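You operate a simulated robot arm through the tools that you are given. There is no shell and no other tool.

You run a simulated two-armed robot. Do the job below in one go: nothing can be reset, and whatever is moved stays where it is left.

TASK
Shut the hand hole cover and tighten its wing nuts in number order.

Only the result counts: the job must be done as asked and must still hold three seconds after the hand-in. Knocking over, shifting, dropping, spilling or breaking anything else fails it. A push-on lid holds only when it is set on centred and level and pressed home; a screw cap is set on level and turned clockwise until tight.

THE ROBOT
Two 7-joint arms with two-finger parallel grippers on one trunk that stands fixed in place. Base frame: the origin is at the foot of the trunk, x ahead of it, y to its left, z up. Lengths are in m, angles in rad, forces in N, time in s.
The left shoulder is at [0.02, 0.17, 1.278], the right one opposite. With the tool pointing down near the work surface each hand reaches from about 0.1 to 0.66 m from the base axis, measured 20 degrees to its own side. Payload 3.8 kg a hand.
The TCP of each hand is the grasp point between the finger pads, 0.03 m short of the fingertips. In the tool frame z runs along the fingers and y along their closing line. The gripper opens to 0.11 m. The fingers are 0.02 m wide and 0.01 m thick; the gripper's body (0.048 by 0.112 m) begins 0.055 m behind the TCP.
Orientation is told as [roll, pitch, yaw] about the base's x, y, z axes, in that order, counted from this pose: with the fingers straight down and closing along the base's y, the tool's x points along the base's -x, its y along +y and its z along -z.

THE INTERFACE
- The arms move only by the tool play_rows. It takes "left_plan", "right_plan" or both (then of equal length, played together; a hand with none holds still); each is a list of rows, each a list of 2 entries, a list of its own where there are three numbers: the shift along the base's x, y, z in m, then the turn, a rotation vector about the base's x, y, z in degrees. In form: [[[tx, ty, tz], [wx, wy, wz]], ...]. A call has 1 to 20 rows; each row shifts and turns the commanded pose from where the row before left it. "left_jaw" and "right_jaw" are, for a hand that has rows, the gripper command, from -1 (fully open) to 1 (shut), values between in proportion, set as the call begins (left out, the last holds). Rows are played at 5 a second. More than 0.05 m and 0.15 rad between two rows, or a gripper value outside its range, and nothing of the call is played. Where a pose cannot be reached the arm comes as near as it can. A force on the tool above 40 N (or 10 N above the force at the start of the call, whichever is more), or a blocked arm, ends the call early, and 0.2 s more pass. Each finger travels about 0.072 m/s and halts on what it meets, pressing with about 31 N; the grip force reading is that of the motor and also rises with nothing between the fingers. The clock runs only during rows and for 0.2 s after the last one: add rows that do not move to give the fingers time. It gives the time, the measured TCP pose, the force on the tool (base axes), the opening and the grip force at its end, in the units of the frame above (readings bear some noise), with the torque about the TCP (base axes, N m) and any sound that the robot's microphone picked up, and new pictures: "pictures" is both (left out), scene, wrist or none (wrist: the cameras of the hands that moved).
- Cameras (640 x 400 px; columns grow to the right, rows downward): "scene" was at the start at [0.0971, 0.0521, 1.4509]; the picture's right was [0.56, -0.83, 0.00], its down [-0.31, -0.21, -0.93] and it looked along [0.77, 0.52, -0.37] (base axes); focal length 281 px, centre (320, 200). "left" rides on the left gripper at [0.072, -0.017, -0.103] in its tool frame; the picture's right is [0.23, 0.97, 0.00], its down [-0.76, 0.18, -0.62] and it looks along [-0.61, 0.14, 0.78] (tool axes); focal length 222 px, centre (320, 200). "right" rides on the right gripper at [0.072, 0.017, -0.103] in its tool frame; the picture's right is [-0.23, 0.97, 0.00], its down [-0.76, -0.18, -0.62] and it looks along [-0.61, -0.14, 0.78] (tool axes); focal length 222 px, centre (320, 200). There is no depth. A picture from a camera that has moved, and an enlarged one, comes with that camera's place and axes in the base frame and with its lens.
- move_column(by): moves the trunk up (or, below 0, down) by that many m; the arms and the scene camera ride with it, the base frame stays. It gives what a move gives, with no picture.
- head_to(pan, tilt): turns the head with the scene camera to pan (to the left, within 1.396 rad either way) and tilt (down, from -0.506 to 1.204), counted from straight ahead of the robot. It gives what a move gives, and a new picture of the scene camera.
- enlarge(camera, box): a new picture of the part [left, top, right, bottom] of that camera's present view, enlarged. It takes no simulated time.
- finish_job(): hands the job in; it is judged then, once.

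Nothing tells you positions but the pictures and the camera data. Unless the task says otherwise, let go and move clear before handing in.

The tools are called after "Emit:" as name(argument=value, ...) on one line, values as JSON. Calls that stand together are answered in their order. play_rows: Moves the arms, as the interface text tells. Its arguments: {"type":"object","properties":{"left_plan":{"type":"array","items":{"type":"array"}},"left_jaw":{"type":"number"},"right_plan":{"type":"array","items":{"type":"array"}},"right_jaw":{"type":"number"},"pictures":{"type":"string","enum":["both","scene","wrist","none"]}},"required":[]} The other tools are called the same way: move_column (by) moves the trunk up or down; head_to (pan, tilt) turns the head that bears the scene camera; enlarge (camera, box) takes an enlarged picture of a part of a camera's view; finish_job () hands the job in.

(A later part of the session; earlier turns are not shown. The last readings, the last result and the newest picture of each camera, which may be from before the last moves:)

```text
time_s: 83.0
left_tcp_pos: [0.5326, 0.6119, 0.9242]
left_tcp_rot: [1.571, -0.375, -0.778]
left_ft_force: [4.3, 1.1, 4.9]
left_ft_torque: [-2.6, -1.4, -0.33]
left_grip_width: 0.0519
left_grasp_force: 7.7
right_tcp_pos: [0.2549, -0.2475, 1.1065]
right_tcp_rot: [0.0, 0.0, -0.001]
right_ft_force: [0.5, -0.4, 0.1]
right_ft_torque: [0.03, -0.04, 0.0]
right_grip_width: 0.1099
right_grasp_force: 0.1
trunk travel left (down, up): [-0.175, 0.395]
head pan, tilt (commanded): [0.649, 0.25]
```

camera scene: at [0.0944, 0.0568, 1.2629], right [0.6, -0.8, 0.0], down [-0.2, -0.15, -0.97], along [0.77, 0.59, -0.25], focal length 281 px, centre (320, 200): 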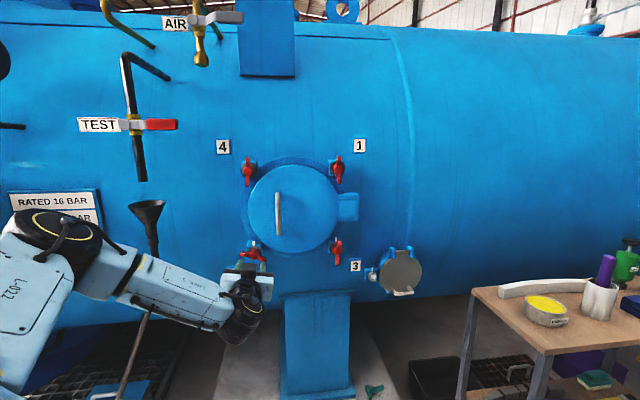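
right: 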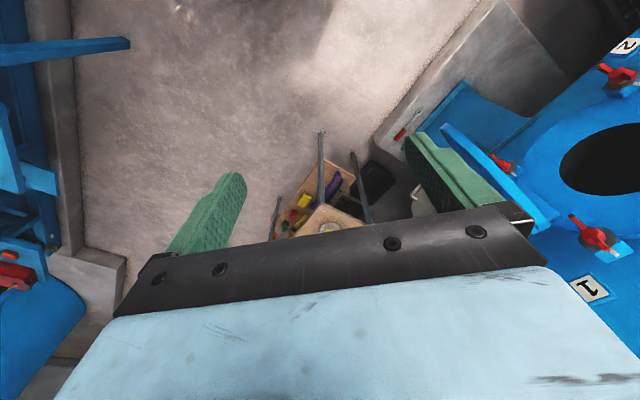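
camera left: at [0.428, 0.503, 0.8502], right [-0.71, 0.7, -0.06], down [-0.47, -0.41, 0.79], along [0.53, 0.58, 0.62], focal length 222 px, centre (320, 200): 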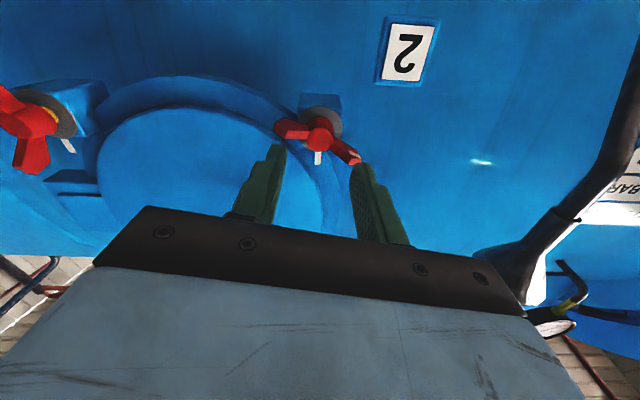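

Nut 2 is at about 2.8 N·m, the same as nut 1. I unload, withdraw and check it.

Emit:
play_rows(left_plan=[[[0, 0, 0], [-3.8, -3.8, 0]], [[0, 0, 0], [-3.8, -3.8, 0]], [[0, 0, 0], [-3.8, -3.8, 0]], [[0, 0, 0], [-4.24, -4.24, 0]], [[-0.0106, -0.0106, 0], [0, 0, 0]], [[-0.0106, -0.0106, 0], [0, 0, 0]], [[-0.0106, -0.0106, 0], [0, 0, 0]], [[0, 0, 0], [0, 0, 0]]], pictures="scene")

Emit:
enlarge(camera="left", box=[220, 60, 460, 230])

Emit:
enlarge(camera="scene", box=[220, 145, 360, 275])

```text
time_s: 84.8
left_tcp_pos: [0.4993, 0.5789, 0.924]
left_tcp_rot: [1.565, -0.754, -0.777]
left_ft_force: [-1.2, 0.1, 0.4]
left_ft_torque: [-0.02, -0.02, -0.02]
left_grip_width: 0.0438
left_grasp_force: 0.2
right_tcp_pos: [0.2549, -0.2475, 1.1068]
right_tcp_rot: [-0.001, 0.001, -0.002]
right_ft_force: [-0.6, -0.7, -0.4]
right_ft_torque: [0.02, -0.02, 0.01]
right_grip_width: 0.11
right_grasp_force: 0.0
trunk travel left (down, up): [-0.175, 0.395]
head pan, tilt (commanded): [0.649, 0.25]
camera scene: at [0.0944, 0.0568, 1.2629], right [0.6, -0.8, 0.0], down [-0.2, -0.15, -0.97], along [0.77, 0.59, -0.25], focal length 281 px, centre (320, 200)
```

scene: 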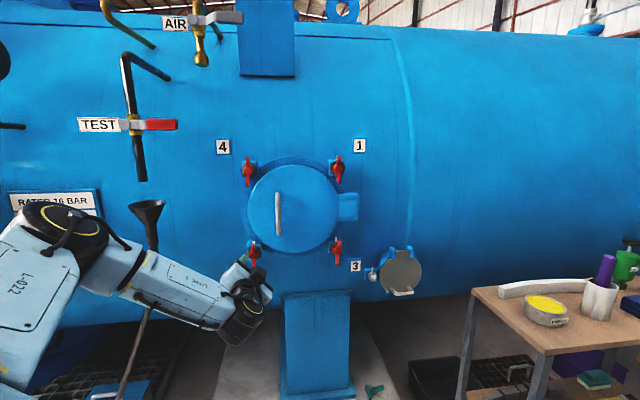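

```text
2.35 times, centred on (340, 145) of left
camera zoom: at [0.3961, 0.5349, 0.862], right [-0.59, 0.59, 0.55], down [-0.13, -0.75, 0.65], along [0.8, 0.31, 0.52], focal length 523 px, centre (273, 329)
```

zoom: 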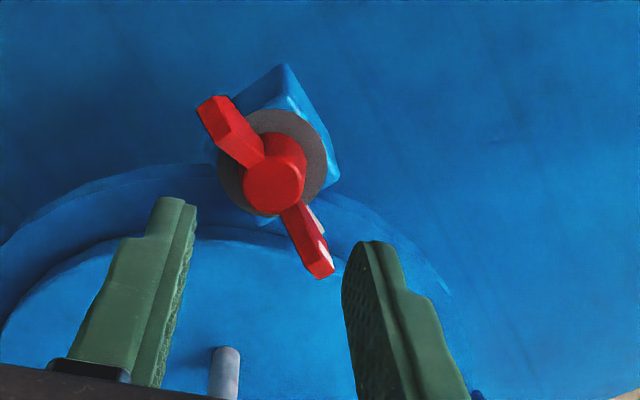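

```text
3.08 times, centred on (290, 210) of scene
camera zoom: at [0.0944, 0.0568, 1.2629], right [0.6, -0.8, 0.0], down [-0.2, -0.15, -0.97], along [0.77, 0.59, -0.25], focal length 865 px, centre (412, 169)
```

zoom: 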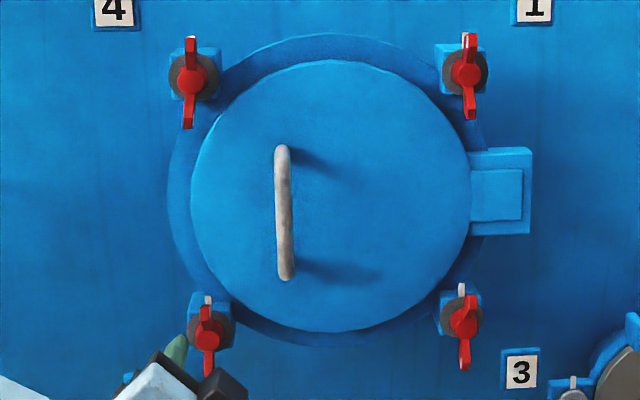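

Nut 2 is done — its marked wing is up at the lug mark like nut 1's. Now I retreat and move across, below the handle, to nut 3 (bottom right), expected at about (0.711, 0.460, 0.923).

Emit:
play_rows(left_plan=[[[-0.0177, -0.0177, 0], [0, 0, 0]], [[-0.0177, -0.0177, 0], [0, 0, 0]], [[0.0293, -0.0257, 0], [0, 0, 0]], [[0.0293, -0.0257, 0], [0, 0, 0]], [[0.0293, -0.0257, 0], [0, 0, 0]], [[0.0293, -0.0257, 0], [0, 0, 0]], [[0.0293, -0.0257, 0], [0, 0, 0]], [[0.0293, -0.0257, 0], [0, 0, 0]], [[0, 0, 0], [0, 0, 0]]], pictures="both")

Emit:
enlarge(camera="left", box=[220, 60, 460, 230])

Emit:
enlarge(camera="scene", box=[230, 230, 280, 270])

```text
time_s: 86.8
left_tcp_pos: [0.6047, 0.4147, 0.966]
left_tcp_rot: [1.564, -0.754, -0.775]
left_ft_force: [0.6, -0.3, 0.2]
left_ft_torque: [0.02, -0.03, -0.01]
left_grip_width: 0.0439
left_grasp_force: 0.0
left hand out of reach, approached as far as the arm can: row 6, 7, 8
right_tcp_pos: [0.2564, -0.2467, 1.1069]
right_tcp_rot: [0.0, 0.001, -0.001]
right_ft_force: [-0.7, 0.2, 0.9]
right_ft_torque: [0.01, 0.0, -0.01]
right_grip_width: 0.11
right_grasp_force: 0.0
trunk travel left (down, up): [-0.175, 0.395]
head pan, tilt (commanded): [0.649, 0.25]
camera scene: at [0.0945, 0.0567, 1.2629], right [0.6, -0.8, 0.0], down [-0.2, -0.15, -0.97], along [0.77, 0.59, -0.25], focal length 281 px, centre (320, 200)
camera left: at [0.5013, 0.3702, 0.905], right [-0.59, 0.59, 0.55], down [-0.13, -0.75, 0.65], along [0.8, 0.32, 0.52], focal length 222 px, centre (320, 200)
```

scene: 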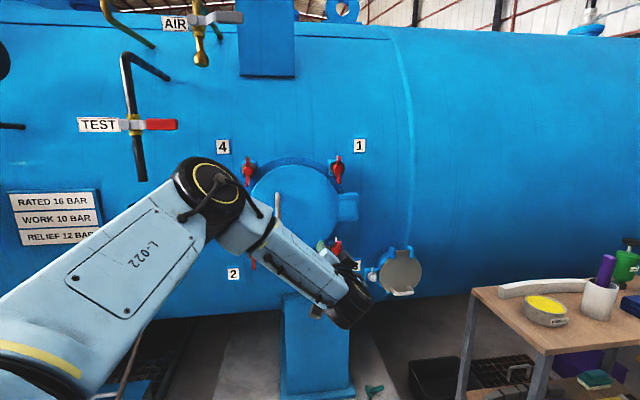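
left: 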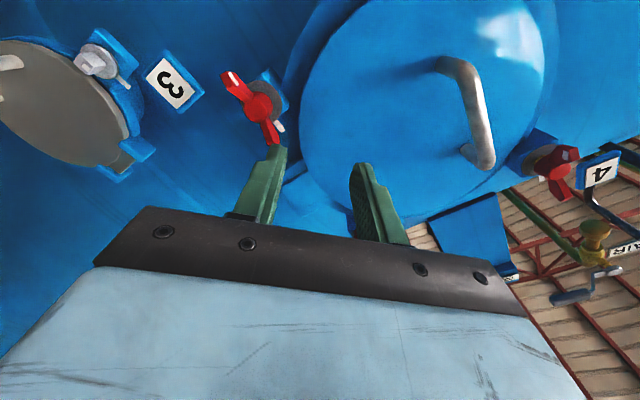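

```text
2.35 times, centred on (340, 145) of left
camera zoom: at [0.5013, 0.3702, 0.905], right [-0.59, 0.59, 0.55], down [-0.13, -0.75, 0.65], along [0.8, 0.32, 0.52], focal length 523 px, centre (273, 329)
```

zoom: 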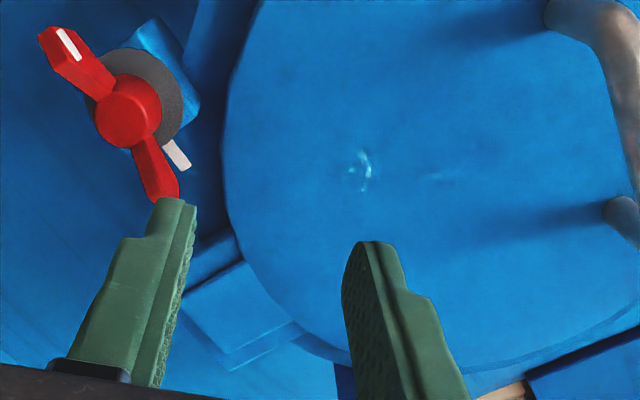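

```text
10.00 times, centred on (255, 250) of scene
camera zoom: at [0.0945, 0.0567, 1.2629], right [0.6, -0.8, 0.0], down [-0.2, -0.15, -0.97], along [0.77, 0.59, -0.25], focal length 2811 px, centre (970, -300)
```

zoom: 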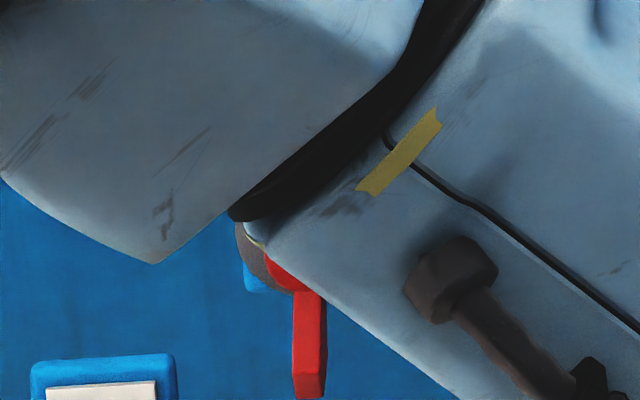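

The arm ran out of reach at that low height (hand stopped high at z 0.966, no contact). I'll retreat, raise the hand, and lower the trunk by the same amount so the shoulder is level with nut 3.

Emit:
play_rows(left_plan=[[[-0.0212, -0.0212, 0], [0, 0, 0]], [[-0.0212, -0.0212, 0], [0, 0, 0]], [[0, 0, 0.035], [0, 0, 0]], [[0, 0, 0.035], [0, 0, 0]], [[0, 0, 0.035], [0, 0, 0]], [[0, 0, 0.035], [0, 0, 0]], [[0, 0, 0], [0, 0, 0]]], pictures="scene")

```text
time_s: 88.4
left_tcp_pos: [0.5632, 0.3737, 1.1051]
left_tcp_rot: [1.564, -0.753, -0.775]
left_ft_force: [-0.6, -0.4, -0.1]
left_ft_torque: [0.0, 0.0, -0.02]
left_grip_width: 0.0442
left_grasp_force: 0.1
right_tcp_pos: [0.2563, -0.2472, 1.1074]
right_tcp_rot: [0.0, 0.001, -0.002]
right_ft_force: [-1.0, 0.0, 0.1]
right_ft_torque: [-0.01, -0.01, -0.02]
right_grip_width: 0.1099
right_grasp_force: 0.0
trunk travel left (down, up): [-0.175, 0.395]
head pan, tilt (commanded): [0.649, 0.25]
camera scene: at [0.0945, 0.0569, 1.2629], right [0.6, -0.8, 0.0], down [-0.2, -0.15, -0.97], along [0.77, 0.59, -0.25], focal length 281 px, centre (320, 200)
```

scene: 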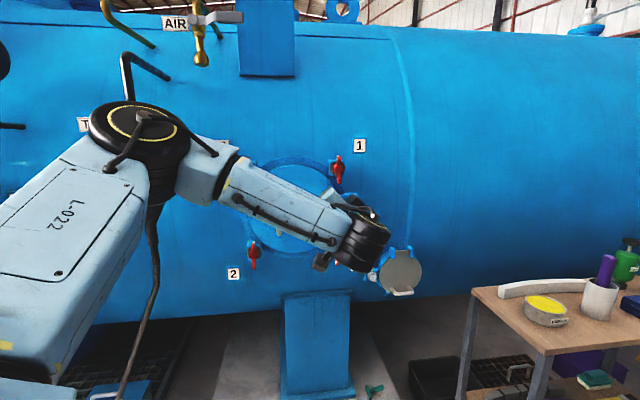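

Emit:
move_column(by=-0.17)

Emit:
head_to(pan=0.65, tilt=0.08)

```text
time_s: 90.3
left_tcp_pos: [0.5638, 0.3728, 0.935]
left_tcp_rot: [1.566, -0.754, -0.777]
left_ft_force: [-0.1, 0.2, 0.5]
left_ft_torque: [-0.02, 0.03, -0.02]
left_grip_width: 0.044
left_grasp_force: 0.1
right_tcp_pos: [0.2552, -0.2464, 0.9366]
right_tcp_rot: [0.001, 0.0, -0.001]
right_ft_force: [-0.3, -0.3, 0.5]
right_ft_torque: [0.01, -0.01, 0.01]
right_grip_width: 0.1101
right_grasp_force: 0.1
trunk travel left (down, up): [-0.005, 0.565]
head pan, tilt (commanded): [0.649, 0.25]
```

```text
time_s: 91.0
left_tcp_pos: [0.5627, 0.3732, 0.9355]
left_tcp_rot: [1.565, -0.752, -0.774]
left_ft_force: [-0.7, 0.2, -0.3]
left_ft_torque: [-0.02, 0.01, 0.03]
left_grip_width: 0.0443
left_grasp_force: 0.0
right_tcp_pos: [0.255, -0.2482, 0.9378]
right_tcp_rot: [0.001, -0.003, -0.001]
right_ft_force: [0.1, 0.0, 0.6]
right_ft_torque: [-0.01, 0.02, -0.03]
right_grip_width: 0.1101
right_grasp_force: 0.1
trunk travel left (down, up): [-0.005, 0.565]
head pan, tilt (commanded): [0.649, 0.08]
camera scene: at [0.0931, 0.0558, 1.1086], right [0.6, -0.8, 0.0], down [-0.06, -0.05, -1.0], along [0.79, 0.6, -0.08], focal length 281 px, centre (320, 200)
```

scene: 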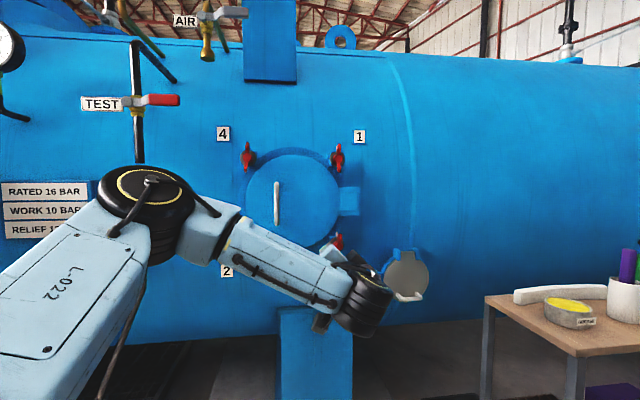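

Now with the shoulder lower, I approach nut 3 to about 4 cm tip stand-off.

Emit:
play_rows(left_plan=[[[0.033, 0.0, -0.0043], [0, 0, 0]], [[0.033, 0.0, -0.0043], [0, 0, 0]], [[0.0163, 0.0188, -0.0043], [0, 0, 0]], [[0.0163, 0.0188, 0], [0, 0, 0]], [[0, 0, 0], [0, 0, 0]]], pictures="both")

Emit:
enlarge(camera="left", box=[220, 60, 460, 230])

```text
time_s: 92.2
left_tcp_pos: [0.6603, 0.4115, 0.9219]
left_tcp_rot: [1.565, -0.754, -0.778]
left_ft_force: [-0.2, 0.0, -1.1]
left_ft_torque: [0.01, -0.01, 0.02]
left_grip_width: 0.0442
left_grasp_force: 0.1
right_tcp_pos: [0.2551, -0.247, 0.936]
right_tcp_rot: [-0.001, 0.0, 0.001]
right_ft_force: [-1.0, -0.2, -0.9]
right_ft_torque: [-0.01, -0.01, 0.01]
right_grip_width: 0.11
right_grasp_force: 0.0
trunk travel left (down, up): [-0.005, 0.565]
head pan, tilt (commanded): [0.649, 0.08]
camera scene: at [0.0932, 0.0558, 1.1086], right [0.6, -0.8, 0.0], down [-0.06, -0.05, -1.0], along [0.79, 0.6, -0.08], focal length 281 px, centre (320, 200)
camera left: at [0.5577, 0.3667, 0.8612], right [-0.59, 0.59, 0.55], down [-0.13, -0.75, 0.65], along [0.8, 0.31, 0.52], focal length 222 px, centre (320, 200)
```

scene: 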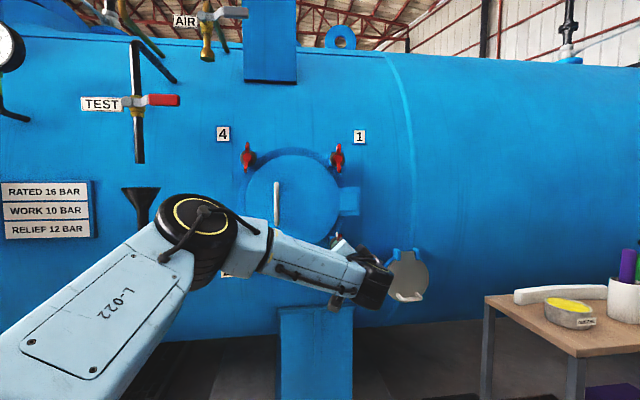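
left: 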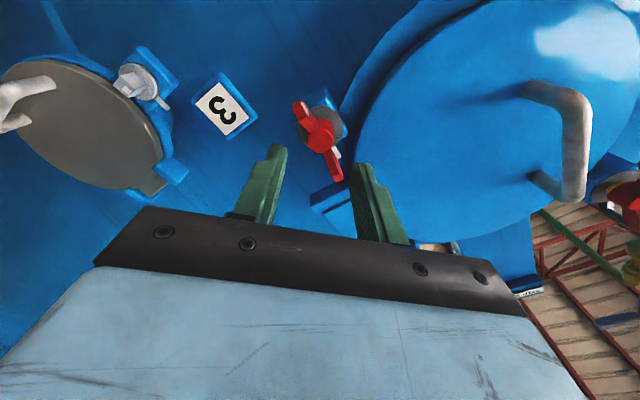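

```text
2.35 times, centred on (340, 145) of left
camera zoom: at [0.5577, 0.3667, 0.8612], right [-0.59, 0.59, 0.55], down [-0.13, -0.75, 0.65], along [0.8, 0.31, 0.52], focal length 523 px, centre (273, 329)
```

zoom: 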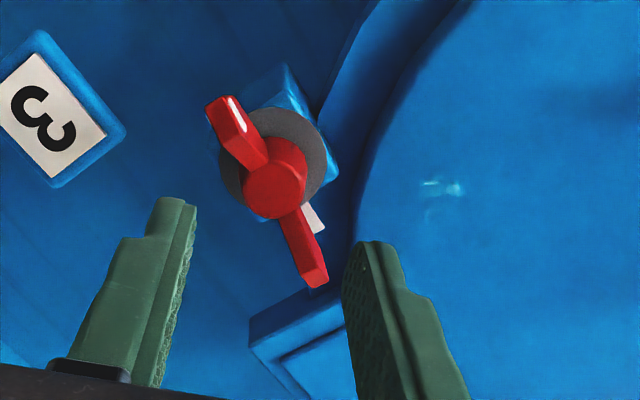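

Nut 3 is well centred. I advance 3 cm and re-check.

Emit:
play_rows(left_plan=[[[0.0106, 0.0106, 0], [0, 0, 0]], [[0.0106, 0.0106, 0], [0, 0, 0]], [[0, 0, 0], [0, 0, 0]]], pictures="none")

Emit:
enlarge(camera="left", box=[220, 60, 460, 230])

```text
time_s: 93.0
left_tcp_pos: [0.6831, 0.4332, 0.922]
left_tcp_rot: [1.565, -0.754, -0.774]
left_ft_force: [-0.3, -0.4, 0.7]
left_ft_torque: [-0.01, 0.0, -0.01]
left_grip_width: 0.044
left_grasp_force: 0.1
right_tcp_pos: [0.2556, -0.247, 0.9375]
right_tcp_rot: [0.001, 0.001, 0.001]
right_ft_force: [0.6, -0.2, 0.2]
right_ft_torque: [0.01, 0.01, 0.03]
right_grip_width: 0.1101
right_grasp_force: 0.0
trunk travel left (down, up): [-0.005, 0.565]
head pan, tilt (commanded): [0.649, 0.08]
```

```text
2.35 times, centred on (340, 145) of left
camera zoom: at [0.5798, 0.3879, 0.8611], right [-0.59, 0.59, 0.55], down [-0.13, -0.75, 0.65], along [0.8, 0.31, 0.52], focal length 523 px, centre (273, 329)
```

zoom: 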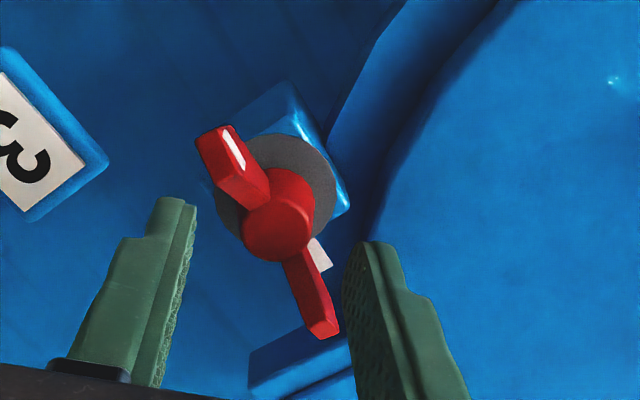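

Emit:
play_rows(left_plan=[[[0.0077, 0.0077, 0], [0, 0, 0]], [[0.0077, 0.0077, 0], [0, 0, 0]], [[0, 0, 0], [0, 0, 0]]], pictures="none")

Emit:
enlarge(camera="left", box=[220, 60, 460, 230])

```text
time_s: 93.8
left_tcp_pos: [0.6966, 0.4483, 0.9234]
left_tcp_rot: [1.566, -0.755, -0.776]
left_ft_force: [0.8, 0.8, 0.2]
left_ft_torque: [0.01, 0.03, -0.02]
left_grip_width: 0.0442
left_grasp_force: 0.0
right_tcp_pos: [0.2556, -0.247, 0.9361]
right_tcp_rot: [0.0, 0.001, -0.002]
right_ft_force: [0.2, 0.4, -0.1]
right_ft_torque: [-0.03, 0.01, -0.01]
right_grip_width: 0.1101
right_grasp_force: 0.0
trunk travel left (down, up): [-0.005, 0.565]
head pan, tilt (commanded): [0.649, 0.08]
```

```text
2.35 times, centred on (340, 145) of left
camera zoom: at [0.5924, 0.4038, 0.8618], right [-0.59, 0.59, 0.55], down [-0.13, -0.75, 0.65], along [0.8, 0.31, 0.52], focal length 523 px, centre (273, 329)
```

zoom: 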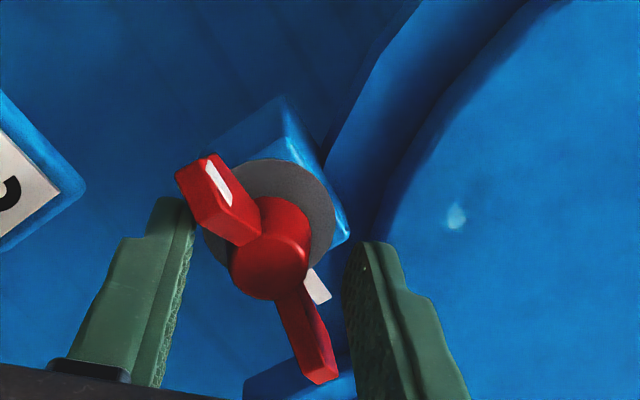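

Engaged on nut 3. I roll clockwise.

Emit:
play_rows(left_plan=[[[0.001, -0.001, -0.0015], [3.54, 3.54, 0]], [[0, 0, 0], [4.24, 4.24, 0]], [[0, 0, 0], [4.24, 4.24, 0]], [[0, 0, 0], [4.24, 4.24, 0]], [[0, 0, 0], [4.24, 4.24, 0]], [[0, 0, 0], [4.24, 4.24, 0]]], pictures="none")

Emit:
enlarge(camera="left", box=[220, 60, 460, 230])

```text
time_s: 95.2
left_tcp_pos: [0.6953, 0.4471, 0.9213]
left_tcp_rot: [1.57, -0.14, -0.781]
left_ft_force: [-0.2, 0.0, -0.5]
left_ft_torque: [-0.01, 0.03, -0.06]
left_grip_width: 0.044
left_grasp_force: 0.1
left hand out of reach, approached as far as the arm can: row 1
right_tcp_pos: [0.2553, -0.2478, 0.9368]
right_tcp_rot: [0.0, 0.0, 0.001]
right_ft_force: [0.1, 0.1, 0.5]
right_ft_torque: [-0.02, -0.04, 0.02]
right_grip_width: 0.1099
right_grasp_force: 0.0
trunk travel left (down, up): [-0.005, 0.565]
head pan, tilt (commanded): [0.649, 0.08]
```

```text
2.35 times, centred on (340, 145) of left
camera zoom: at [0.5719, 0.4231, 0.8954], right [-0.26, 0.26, 0.93], down [0.08, -0.96, 0.28], along [0.96, 0.15, 0.23], focal length 523 px, centre (273, 329)
```

zoom: 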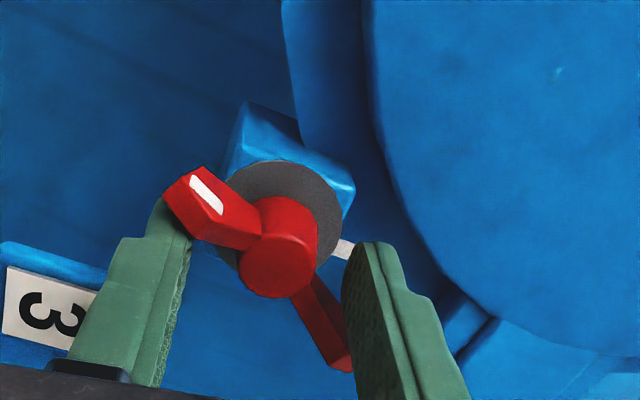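

Nut 3 is turning (only a millimetre-scale reach limit was flagged in the first row). I continue clockwise, watching pose and torque.

Emit:
play_rows(left_plan=[[[0, 0, 0], [4.24, 4.24, 0]], [[0, 0, 0], [4.24, 4.24, 0]], [[0, 0, 0], [4.24, 4.24, 0]], [[0, 0, 0], [4.24, 4.24, 0]], [[0, 0, 0], [4.24, 4.24, 0]]], pictures="none")

Emit:
play_rows(left_plan=[[[0, 0, 0], [4.24, 4.24, 0]], [[0, 0, 0], [4.24, 4.24, 0]], [[0, 0, 0], [4.24, 4.24, 0]], [[0, 0, 0], [4.24, 4.24, 0]], [[0, 0, 0], [4.24, 4.24, 0]]], pictures="none")

Emit:
play_rows(left_plan=[[[0, 0, 0], [4.24, 4.24, 0]], [[0, 0, 0], [4.24, 4.24, 0]], [[0, 0, 0], [4.24, 4.24, 0]], [[0, 0, 0], [4.24, 4.24, 0]], [[0, 0, 0], [4.24, 4.24, 0]]], pictures="none")

Emit:
enlarge(camera="left", box=[220, 60, 460, 230])

```text
time_s: 96.5
left_tcp_pos: [0.695, 0.4485, 0.9214]
left_tcp_rot: [1.574, 0.382, -0.78]
left_ft_force: [0.2, -0.6, -1.4]
left_ft_torque: [-0.01, -0.03, 0.03]
left_grip_width: 0.044
left_grasp_force: 0.3
right_tcp_pos: [0.2557, -0.2475, 0.9375]
right_tcp_rot: [-0.001, -0.001, -0.001]
right_ft_force: [-0.3, -0.1, 0.5]
right_ft_torque: [0.01, 0.01, 0.03]
right_grip_width: 0.11
right_grasp_force: 0.0
trunk travel left (down, up): [-0.005, 0.565]
head pan, tilt (commanded): [0.649, 0.08]
```

```text
time_s: 97.7
left_tcp_pos: [0.6952, 0.4472, 0.9219]
left_tcp_rot: [1.578, 0.903, -0.775]
left_ft_force: [-0.9, 0.2, 0.3]
left_ft_torque: [0.01, -0.02, 0.01]
left_grip_width: 0.0443
left_grasp_force: 0.1
right_tcp_pos: [0.2554, -0.2472, 0.9372]
right_tcp_rot: [0.001, -0.001, 0.0]
right_ft_force: [0.2, 0.3, -0.6]
right_ft_torque: [0.01, 0.0, 0.01]
right_grip_width: 0.1101
right_grasp_force: 0.0
trunk travel left (down, up): [-0.005, 0.565]
head pan, tilt (commanded): [0.649, 0.08]
```

```text
time_s: 98.8
left_tcp_pos: [0.6966, 0.4472, 0.9221]
left_tcp_rot: [1.622, 1.428, -0.732]
left_ft_force: [-0.7, -0.6, 1.0]
left_ft_torque: [0.01, -0.03, -0.02]
left_grip_width: 0.0441
left_grasp_force: 0.4
right_tcp_pos: [0.2552, -0.2481, 0.9369]
right_tcp_rot: [0.0, 0.001, -0.002]
right_ft_force: [-0.8, 0.7, 0.1]
right_ft_torque: [-0.02, 0.0, 0.02]
right_grip_width: 0.1098
right_grasp_force: 0.0
trunk travel left (down, up): [-0.005, 0.565]
head pan, tilt (commanded): [0.649, 0.08]
```

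```text
2.35 times, centred on (340, 145) of left
camera zoom: at [0.6017, 0.3931, 0.9912], right [0.66, -0.66, 0.36], down [-0.24, -0.64, -0.73], along [0.72, 0.4, -0.57], focal length 523 px, centre (273, 329)
```

zoom: 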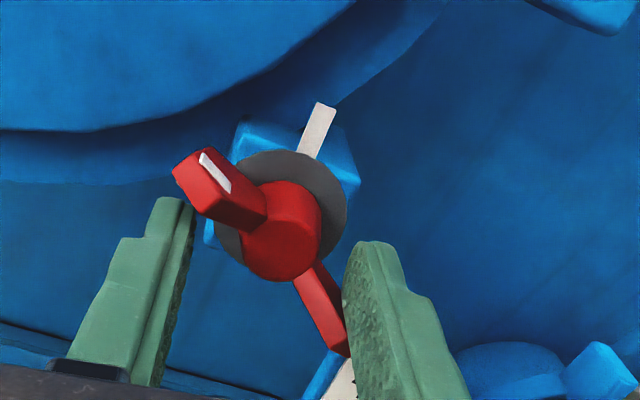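

Emit:
play_rows(left_plan=[[[0, 0, 0], [4.24, 4.24, 0]], [[0, 0, 0], [4.24, 4.24, 0]], [[0, 0, 0], [4.24, 4.24, 0]], [[0, 0, 0], [4.24, 4.24, 0]]], pictures="none")

Emit:
play_rows(left_plan=[[[0, 0, 0], [4.24, 4.24, 0]], [[0, 0, 0], [4.24, 4.24, 0]], [[0, 0, 0], [2.83, 2.83, 0]]], pictures="none")

Emit:
enlarge(camera="left", box=[220, 60, 460, 230])

```text
time_s: 99.8
left_tcp_pos: [0.6955, 0.4473, 0.9208]
left_tcp_rot: [-1.593, 1.295, 2.331]
left_ft_force: [0.8, -0.2, 2.1]
left_ft_torque: [-0.01, -0.07, -0.01]
left_grip_width: 0.0441
left_grasp_force: 0.1
right_tcp_pos: [0.2555, -0.2472, 0.9363]
right_tcp_rot: [-0.001, 0.002, -0.001]
right_ft_force: [0.7, -0.6, -0.6]
right_ft_torque: [-0.03, 0.04, 0.02]
right_grip_width: 0.1101
right_grasp_force: 0.1
trunk travel left (down, up): [-0.005, 0.565]
head pan, tilt (commanded): [0.649, 0.08]
```

```text
time_s: 100.7
left_tcp_pos: [0.695, 0.447, 0.9206]
left_tcp_rot: [-1.584, 1.016, 2.341]
left_ft_force: [1.2, -1.6, 0.8]
left_ft_torque: [-0.01, -0.04, -0.02]
left_grip_width: 0.0441
left_grasp_force: 0.7
right_tcp_pos: [0.2557, -0.2478, 0.9354]
right_tcp_rot: [-0.001, -0.001, -0.002]
right_ft_force: [-0.2, 0.1, -0.4]
right_ft_torque: [0.04, -0.02, -0.01]
right_grip_width: 0.11
right_grasp_force: 0.0
trunk travel left (down, up): [-0.005, 0.565]
head pan, tilt (commanded): [0.649, 0.08]
```

```text
2.35 times, centred on (340, 145) of left
camera zoom: at [0.6375, 0.357, 0.9919], right [0.67, -0.67, -0.32], down [-0.62, -0.26, -0.74], along [0.42, 0.69, -0.59], focal length 523 px, centre (273, 329)
```

zoom: 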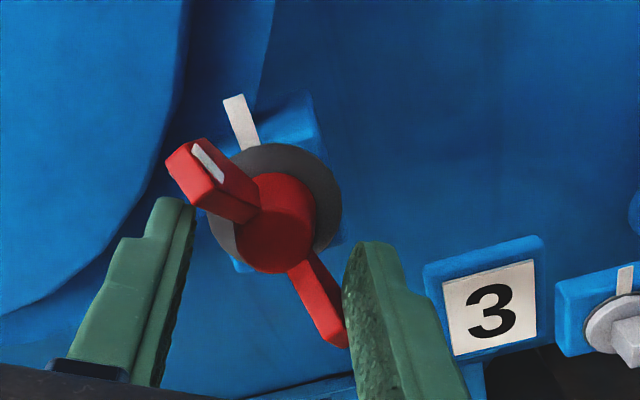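

One stroke took nut 3 most of the way. I retreat and roll back for the final part.

Emit:
play_rows(left_plan=[[[0, 0, 0], [-5.66, -5.66, 0]], [[-0.0106, -0.0106, 0], [0, 0, 0]], [[-0.0106, -0.0106, 0], [0, 0, 0]], [[-0.0106, -0.0106, 0], [0, 0, 0]], [[0, 0, 0], [-5.85, -5.85, 0]], [[0, 0, 0], [-5.85, -5.85, 0]], [[0, 0, 0], [-5.85, -5.85, 0]], [[0, 0, 0], [-5.85, -5.85, 0]], [[0, 0, 0], [-5.85, -5.85, 0]], [[0, 0, 0], [-5.85, -5.85, 0]], [[0, 0, 0], [-5.85, -5.85, 0]], [[0, 0, 0], [-5.85, -5.85, 0]], [[0, 0, 0], [-5.85, -5.85, 0]], [[0, 0, 0], [-5.85, -5.85, 0]], [[0, 0, 0], [-5.85, -5.85, 0]], [[0, 0, 0], [-5.85, -5.85, 0]], [[0, 0, 0], [-5.85, -5.85, 0]], [[0, 0, 0], [-5.85, -5.85, 0]], [[0, 0, 0], [-5.85, -5.85, 0]], [[0, 0, 0], [-5.85, -5.85, 0]]], pictures="none")

Emit:
play_rows(left_plan=[[[0, 0, 0], [-5.85, -5.85, 0]], [[0, 0, 0], [-5.85, -5.85, 0]], [[0, 0, 0], [-5.85, -5.85, 0]], [[0, 0, 0], [0, 0, 0]]], pictures="none")

Emit:
enlarge(camera="left", box=[220, 60, 460, 230])

```text
time_s: 104.8
left_tcp_pos: [0.6643, 0.417, 0.9207]
left_tcp_rot: [1.568, -0.33, -0.778]
left_ft_force: [-0.4, 0.1, -0.4]
left_ft_torque: [0.01, 0.03, 0.0]
left_grip_width: 0.044
left_grasp_force: 0.1
right_tcp_pos: [0.2569, -0.2467, 0.9358]
right_tcp_rot: [0.0, 0.0, 0.0]
right_ft_force: [-0.4, 0.2, 0.2]
right_ft_torque: [-0.01, -0.04, 0.0]
right_grip_width: 0.11
right_grasp_force: 0.0
trunk travel left (down, up): [-0.005, 0.565]
head pan, tilt (commanded): [0.649, 0.08]
```

```text
time_s: 105.8
left_tcp_pos: [0.6642, 0.4162, 0.9225]
left_tcp_rot: [1.567, -0.76, -0.775]
left_ft_force: [0.6, 0.2, 0.2]
left_ft_torque: [0.01, 0.02, -0.01]
left_grip_width: 0.0438
left_grasp_force: 0.0
right_tcp_pos: [0.2564, -0.2474, 0.9384]
right_tcp_rot: [0.0, 0.0, -0.001]
right_ft_force: [-0.5, 0.5, -0.3]
right_ft_torque: [0.02, -0.07, -0.02]
right_grip_width: 0.1102
right_grasp_force: 0.0
trunk travel left (down, up): [-0.005, 0.565]
head pan, tilt (commanded): [0.649, 0.08]
```

```text
2.35 times, centred on (340, 145) of left
camera zoom: at [0.5607, 0.3709, 0.8603], right [-0.59, 0.59, 0.55], down [-0.13, -0.74, 0.66], along [0.79, 0.32, 0.52], focal length 523 px, centre (273, 329)
```

zoom: 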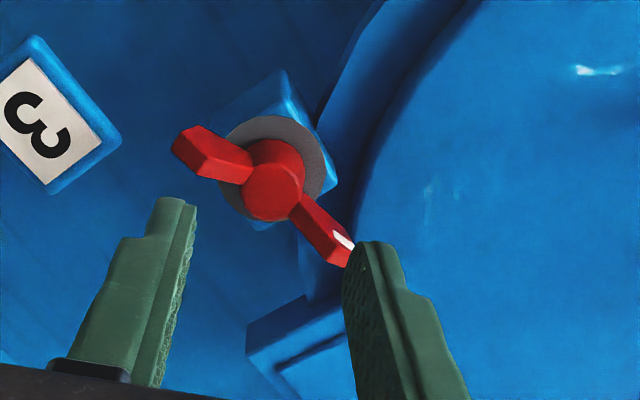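

Emit:
play_rows(left_plan=[[[0, 0, 0], [-4.24, -4.24, 0]], [[0, 0, 0], [-4.24, -4.24, 0]], [[0, 0, 0], [-4.24, -4.24, 0]], [[0, 0, 0], [0, 0, 0]]], pictures="none")

Emit:
enlarge(camera="left", box=[220, 60, 460, 230])

```text
time_s: 106.8
left_tcp_pos: [0.6639, 0.4149, 0.9212]
left_tcp_rot: [1.559, -1.075, -0.77]
left_ft_force: [0.1, 0.2, 0.4]
left_ft_torque: [0.01, -0.02, 0.02]
left_grip_width: 0.0444
left_grasp_force: 0.1
right_tcp_pos: [0.256, -0.2474, 0.9371]
right_tcp_rot: [0.002, -0.003, -0.002]
right_ft_force: [0.2, 0.2, 0.2]
right_ft_torque: [-0.04, 0.0, 0.04]
right_grip_width: 0.1101
right_grasp_force: 0.0
trunk travel left (down, up): [-0.005, 0.565]
head pan, tilt (commanded): [0.649, 0.08]
```

```text
2.35 times, centred on (340, 145) of left
camera zoom: at [0.5759, 0.3557, 0.8509], right [-0.68, 0.68, 0.26], down [-0.29, -0.58, 0.76], along [0.67, 0.44, 0.6], focal length 523 px, centre (273, 329)
```

zoom: 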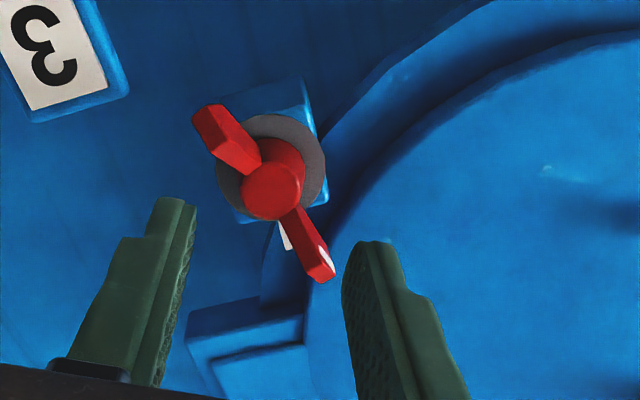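

Aligned again; I re-insert and turn on.

Emit:
play_rows(left_plan=[[[0.0106, 0.0106, 0], [0, 0, 0]], [[0.0106, 0.0106, 0], [0, 0, 0]], [[0.0053, 0.0053, 0], [0, 0, 0]], [[0.0053, 0.0053, 0], [0, 0, 0]], [[0, 0, 0], [3.54, 3.54, 0]], [[0, 0, 0], [3.54, 3.54, 0]], [[0, 0, 0], [0, 0, 0]]], pictures="none")

Emit:
enlarge(camera="left", box=[220, 60, 460, 230])

```text
time_s: 108.5
left_tcp_pos: [0.6946, 0.4485, 0.9209]
left_tcp_rot: [1.561, -0.898, -0.776]
left_ft_force: [0.1, -0.9, 0.5]
left_ft_torque: [-0.06, 0.06, 0.01]
left_grip_width: 0.0442
left_grasp_force: 0.1
right_tcp_pos: [0.2556, -0.2476, 0.9363]
right_tcp_rot: [0.001, 0.001, -0.003]
right_ft_force: [-0.2, 0.4, 0.6]
right_ft_torque: [-0.03, 0.0, -0.03]
right_grip_width: 0.1103
right_grasp_force: 0.1
trunk travel left (down, up): [-0.005, 0.565]
head pan, tilt (commanded): [0.649, 0.08]
```

```text
2.35 times, centred on (340, 145) of left
camera zoom: at [0.5982, 0.396, 0.8553], right [-0.64, 0.64, 0.43], down [-0.2, -0.68, 0.71], along [0.74, 0.37, 0.56], focal length 523 px, centre (273, 329)
```

zoom: 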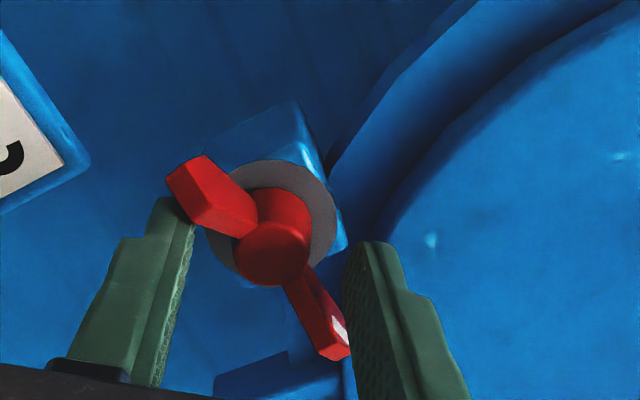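

Emit:
play_rows(left_plan=[[[0, 0, 0], [3.54, 3.54, 0]], [[0, 0, 0], [3.54, 3.54, 0]], [[0, 0, 0], [3.54, 3.54, 0]]], pictures="none")

Emit:
play_rows(left_plan=[[[0, 0, 0], [2.83, 2.83, 0]], [[0, 0, 0], [2.83, 2.83, 0]]], pictures="none")

Emit:
enlarge(camera="left", box=[220, 60, 460, 230])

```text
time_s: 109.2
left_tcp_pos: [0.6945, 0.4472, 0.9216]
left_tcp_rot: [1.568, -0.634, -0.778]
left_ft_force: [2.1, -4.4, 1.6]
left_ft_torque: [-0.09, -0.09, -0.13]
left_grip_width: 0.0444
left_grasp_force: 1.4
right_tcp_pos: [0.255, -0.2467, 0.9359]
right_tcp_rot: [0.0, 0.0, -0.001]
right_ft_force: [0.0, 0.2, 0.0]
right_ft_torque: [-0.02, -0.04, -0.01]
right_grip_width: 0.1102
right_grasp_force: 0.1
trunk travel left (down, up): [-0.005, 0.565]
head pan, tilt (commanded): [0.649, 0.08]
```

```text
time_s: 109.8
left_tcp_pos: [0.6952, 0.4457, 0.923]
left_tcp_rot: [1.57, -0.498, -0.781]
left_ft_force: [13.4, -6.0, 6.5]
left_ft_torque: [-0.8, -0.43, -0.35]
left_grip_width: 0.0484
left_grasp_force: 4.2
right_tcp_pos: [0.2561, -0.2472, 0.9372]
right_tcp_rot: [0.0, 0.0, 0.0]
right_ft_force: [0.8, 0.0, -0.5]
right_ft_torque: [0.0, 0.02, 0.0]
right_grip_width: 0.11
right_grasp_force: 0.1
trunk travel left (down, up): [-0.005, 0.565]
head pan, tilt (commanded): [0.649, 0.08]
```

```text
2.35 times, centred on (340, 145) of left
camera zoom: at [0.5827, 0.412, 0.8741], right [-0.47, 0.47, 0.75], down [-0.02, -0.85, 0.52], along [0.88, 0.23, 0.41], focal length 523 px, centre (273, 329)
```

zoom: 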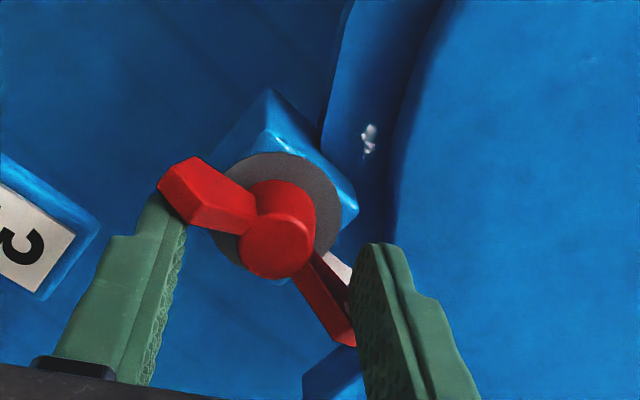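

Nut 3 starts to resist; one finger carries more, so I shift about 1 mm toward the load and turn a little further.

Emit:
play_rows(left_plan=[[[0.001, -0.001, 0.0007], [2.83, 2.83, 0]], [[0, 0, 0], [0, 0, 0]]], pictures="none")

Emit:
play_rows(left_plan=[[[0, 0, 0], [2.83, 2.83, 0]], [[0, 0, 0], [0, 0, 0]]], pictures="none")

```text
time_s: 110.5
left_tcp_pos: [0.6966, 0.447, 0.9219]
left_tcp_rot: [1.568, -0.423, -0.782]
left_ft_force: [11.3, -9.4, 6.1]
left_ft_torque: [-1.11, -0.49, -0.46]
left_grip_width: 0.0554
left_grasp_force: 11.8
right_tcp_pos: [0.2561, -0.2485, 0.9364]
right_tcp_rot: [0.001, 0.0, -0.003]
right_ft_force: [0.5, 0.8, -0.3]
right_ft_torque: [-0.01, -0.02, 0.0]
right_grip_width: 0.1099
right_grasp_force: 0.0
trunk travel left (down, up): [-0.005, 0.565]
head pan, tilt (commanded): [0.649, 0.08]
```

```text
time_s: 111.0
left_tcp_pos: [0.6958, 0.4464, 0.9226]
left_tcp_rot: [1.568, -0.356, -0.781]
left_ft_force: [8.0, -12.2, -0.1]
left_ft_torque: [-0.76, -2.79, -0.52]
left_grip_width: 0.056
left_grasp_force: 11.7
right_tcp_pos: [0.2555, -0.2477, 0.9354]
right_tcp_rot: [0.0, 0.0, -0.002]
right_ft_force: [0.1, -0.5, -0.3]
right_ft_torque: [0.01, 0.02, -0.03]
right_grip_width: 0.1101
right_grasp_force: 0.1
trunk travel left (down, up): [-0.005, 0.565]
head pan, tilt (commanded): [0.649, 0.08]
```

Emit:
play_rows(left_plan=[[[0, 0, 0], [1.06, 1.06, 0]], [[0, 0, 0], [0, 0, 0]]], pictures="none")

Emit:
enlarge(camera="left", box=[220, 60, 460, 230])

```text
time_s: 111.7
left_tcp_pos: [0.6955, 0.4471, 0.9214]
left_tcp_rot: [1.567, -0.335, -0.782]
left_ft_force: [5.6, -14.0, -3.0]
left_ft_torque: [-1.4, -2.79, -0.52]
left_grip_width: 0.0554
left_grasp_force: 11.8
right_tcp_pos: [0.2557, -0.2496, 0.9368]
right_tcp_rot: [-0.002, 0.0, -0.002]
right_ft_force: [-0.4, -0.6, -0.4]
right_ft_torque: [0.01, -0.01, -0.01]
right_grip_width: 0.11
right_grasp_force: 0.1
trunk travel left (down, up): [-0.005, 0.565]
head pan, tilt (commanded): [0.649, 0.08]
```

```text
2.35 times, centred on (340, 145) of left
camera zoom: at [0.5772, 0.4168, 0.8834], right [-0.38, 0.38, 0.85], down [0.03, -0.91, 0.42], along [0.93, 0.18, 0.33], focal length 523 px, centre (273, 329)
```

zoom: 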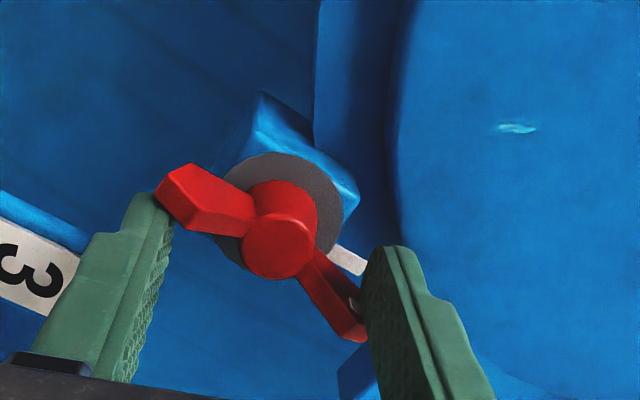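

Nut 3 is at about 3 N·m. I unload and withdraw.

Emit:
play_rows(left_plan=[[[0, 0, 0], [-3.8, -3.8, 0]], [[0, 0, 0], [-3.8, -3.8, 0]], [[0, 0, 0], [-3.8, -3.8, 0]], [[0, 0, 0], [-4.24, -4.24, 0]], [[-0.0106, -0.0106, 0], [0, 0, 0]], [[-0.0106, -0.0106, 0], [0, 0, 0]], [[-0.0106, -0.0106, 0], [0, 0, 0]], [[0, 0, 0], [0, 0, 0]]], pictures="scene")

Emit:
enlarge(camera="left", box=[220, 60, 460, 230])

```text
time_s: 113.5
left_tcp_pos: [0.6642, 0.4159, 0.9215]
left_tcp_rot: [1.566, -0.716, -0.776]
left_ft_force: [0.9, -0.3, -0.1]
left_ft_torque: [0.0, 0.02, -0.03]
left_grip_width: 0.044
left_grasp_force: 0.1
right_tcp_pos: [0.2555, -0.249, 0.9367]
right_tcp_rot: [0.001, -0.001, -0.002]
right_ft_force: [-0.4, 0.1, 0.2]
right_ft_torque: [0.0, -0.02, 0.0]
right_grip_width: 0.1099
right_grasp_force: 0.0
trunk travel left (down, up): [-0.005, 0.565]
head pan, tilt (commanded): [0.649, 0.08]
camera scene: at [0.093, 0.0557, 1.1086], right [0.6, -0.8, 0.0], down [-0.06, -0.05, -1.0], along [0.79, 0.6, -0.08], focal length 281 px, centre (320, 200)
```

scene: 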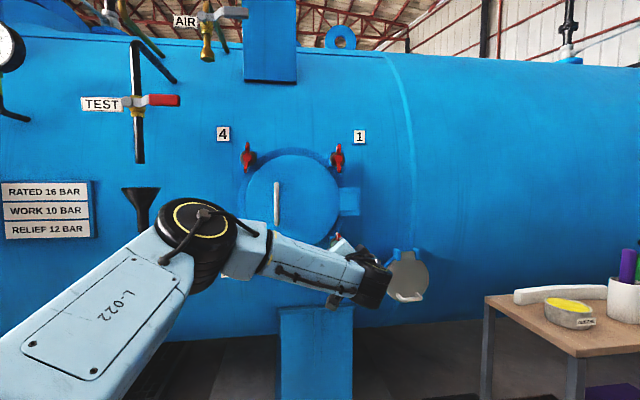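

```text
2.35 times, centred on (340, 145) of left
camera zoom: at [0.5597, 0.3725, 0.8623], right [-0.58, 0.57, 0.58], down [-0.11, -0.76, 0.64], along [0.81, 0.3, 0.5], focal length 523 px, centre (273, 329)
```

zoom: 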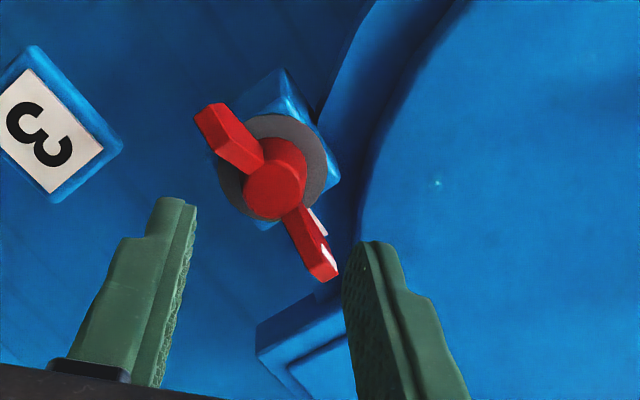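

Nut 3 is done, its marked wing up at the lug mark. I retreat well clear, then raise the trunk again for nut 4 (top left).

Emit:
play_rows(left_plan=[[[-0.0212, -0.0212, 0], [0, 0, 0]], [[-0.0212, -0.0212, 0], [0, 0, 0]], [[-0.0212, -0.0212, 0], [0, 0, 0]], [[0, 0, 0], [0, 0, 0]]], pictures="none")

Emit:
move_column(by=0.17)

Emit:
head_to(pan=0.65, tilt=0.2)

```text
time_s: 114.5
left_tcp_pos: [0.5984, 0.3515, 0.9217]
left_tcp_rot: [1.566, -0.72, -0.774]
left_ft_force: [-0.4, -0.6, -0.2]
left_ft_torque: [0.01, 0.01, 0.0]
left_grip_width: 0.0439
left_grasp_force: 0.0
right_tcp_pos: [0.256, -0.2473, 0.9369]
right_tcp_rot: [0.002, 0.001, 0.0]
right_ft_force: [1.2, 0.1, -1.0]
right_ft_torque: [0.0, -0.01, 0.01]
right_grip_width: 0.1097
right_grasp_force: 0.0
trunk travel left (down, up): [-0.005, 0.565]
head pan, tilt (commanded): [0.649, 0.08]
```

```text
time_s: 116.4
left_tcp_pos: [0.599, 0.3515, 1.091]
left_tcp_rot: [1.566, -0.719, -0.777]
left_ft_force: [-0.9, -0.3, 0.9]
left_ft_torque: [-0.03, 0.0, -0.02]
left_grip_width: 0.0441
left_grasp_force: 0.2
right_tcp_pos: [0.2564, -0.2481, 1.1063]
right_tcp_rot: [-0.001, 0.0, 0.0]
right_ft_force: [-0.6, 0.5, -0.3]
right_ft_torque: [-0.01, -0.02, -0.01]
right_grip_width: 0.11
right_grasp_force: 0.2
trunk travel left (down, up): [-0.175, 0.395]
head pan, tilt (commanded): [0.649, 0.08]
```

```text
time_s: 117.0
left_tcp_pos: [0.5987, 0.3511, 1.0919]
left_tcp_rot: [1.566, -0.716, -0.777]
left_ft_force: [-0.7, -0.1, 0.4]
left_ft_torque: [-0.03, 0.04, 0.03]
left_grip_width: 0.0438
left_grasp_force: 0.1
right_tcp_pos: [0.2553, -0.2482, 1.1072]
right_tcp_rot: [0.001, -0.001, -0.001]
right_ft_force: [-0.3, 0.0, 0.1]
right_ft_torque: [-0.02, -0.02, 0.0]
right_grip_width: 0.1101
right_grasp_force: 0.1
trunk travel left (down, up): [-0.175, 0.395]
head pan, tilt (commanded): [0.649, 0.201]
camera scene: at [0.0942, 0.0566, 1.2675], right [0.6, -0.8, 0.0], down [-0.16, -0.12, -0.98], along [0.78, 0.59, -0.2], focal length 281 px, centre (320, 200)
```

scene: 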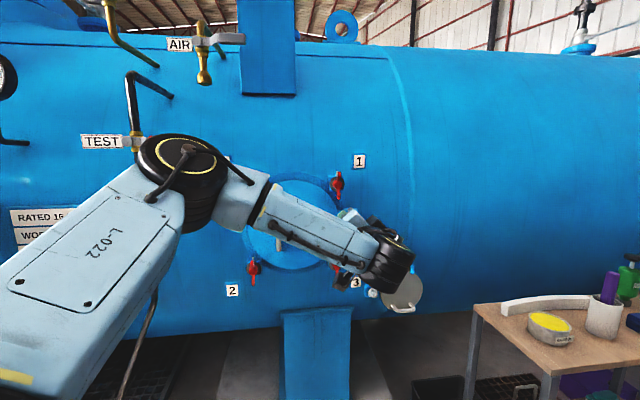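

Now I move across in front of the cover, well clear of the handle, to nut 4.

Emit:
play_rows(left_plan=[[[-0.027, 0.0277, 0.0108], [0, 0, 0]], [[-0.027, 0.0277, 0.0108], [0, 0, 0]], [[-0.027, 0.0277, 0.0108], [0, 0, 0]], [[-0.027, 0.0277, 0.0108], [0, 0, 0]], [[-0.027, 0.0277, 0.0108], [0, 0, 0]], [[-0.027, 0.0277, 0.0108], [0, 0, 0]], [[0, 0, 0], [0, 0, 0]]], pictures="both")

Emit:
enlarge(camera="scene", box=[230, 160, 370, 290])

```text
time_s: 118.7
left_tcp_pos: [0.4358, 0.5168, 1.1547]
left_tcp_rot: [1.567, -0.715, -0.778]
left_ft_force: [-0.5, -1.2, 0.7]
left_ft_torque: [-0.02, 0.04, 0.0]
left_grip_width: 0.0438
left_grasp_force: 0.1
right_tcp_pos: [0.2562, -0.2469, 1.1075]
right_tcp_rot: [0.001, 0.0, -0.002]
right_ft_force: [0.4, 0.3, 0.0]
right_ft_torque: [0.01, 0.02, -0.03]
right_grip_width: 0.1098
right_grasp_force: 0.1
trunk travel left (down, up): [-0.175, 0.395]
head pan, tilt (commanded): [0.649, 0.201]
camera scene: at [0.0942, 0.0564, 1.2675], right [0.6, -0.8, 0.0], down [-0.16, -0.12, -0.98], along [0.78, 0.59, -0.2], focal length 281 px, centre (320, 200)
camera left: at [0.3322, 0.474, 1.0953], right [-0.57, 0.57, 0.59], down [-0.11, -0.76, 0.64], along [0.81, 0.3, 0.5], focal length 222 px, centre (320, 200)
```

scene: 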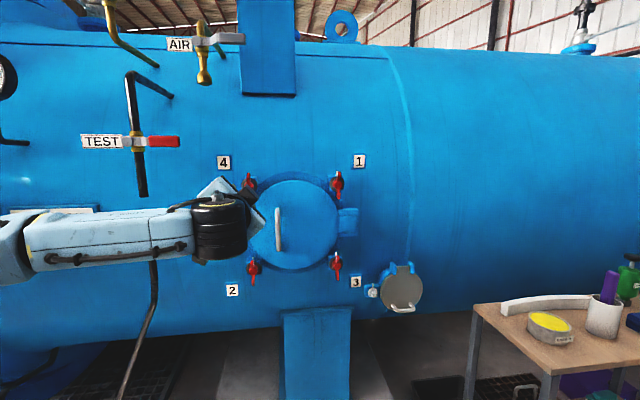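
left: 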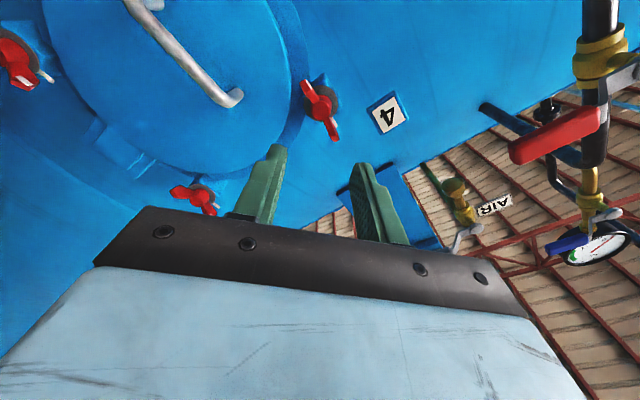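

```text
3.08 times, centred on (300, 225) of scene
camera zoom: at [0.0942, 0.0564, 1.2675], right [0.6, -0.8, 0.0], down [-0.16, -0.12, -0.98], along [0.78, 0.59, -0.2], focal length 865 px, centre (382, 123)
```

zoom: 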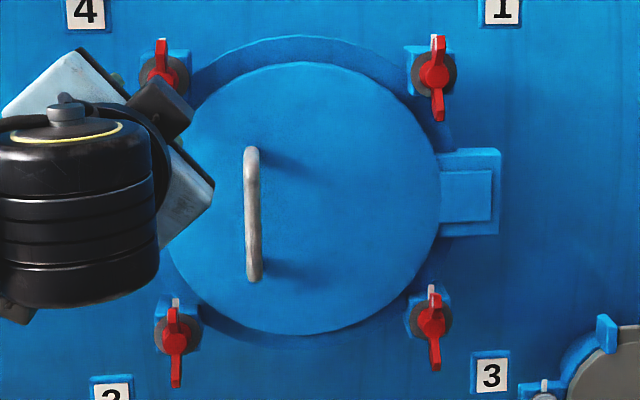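

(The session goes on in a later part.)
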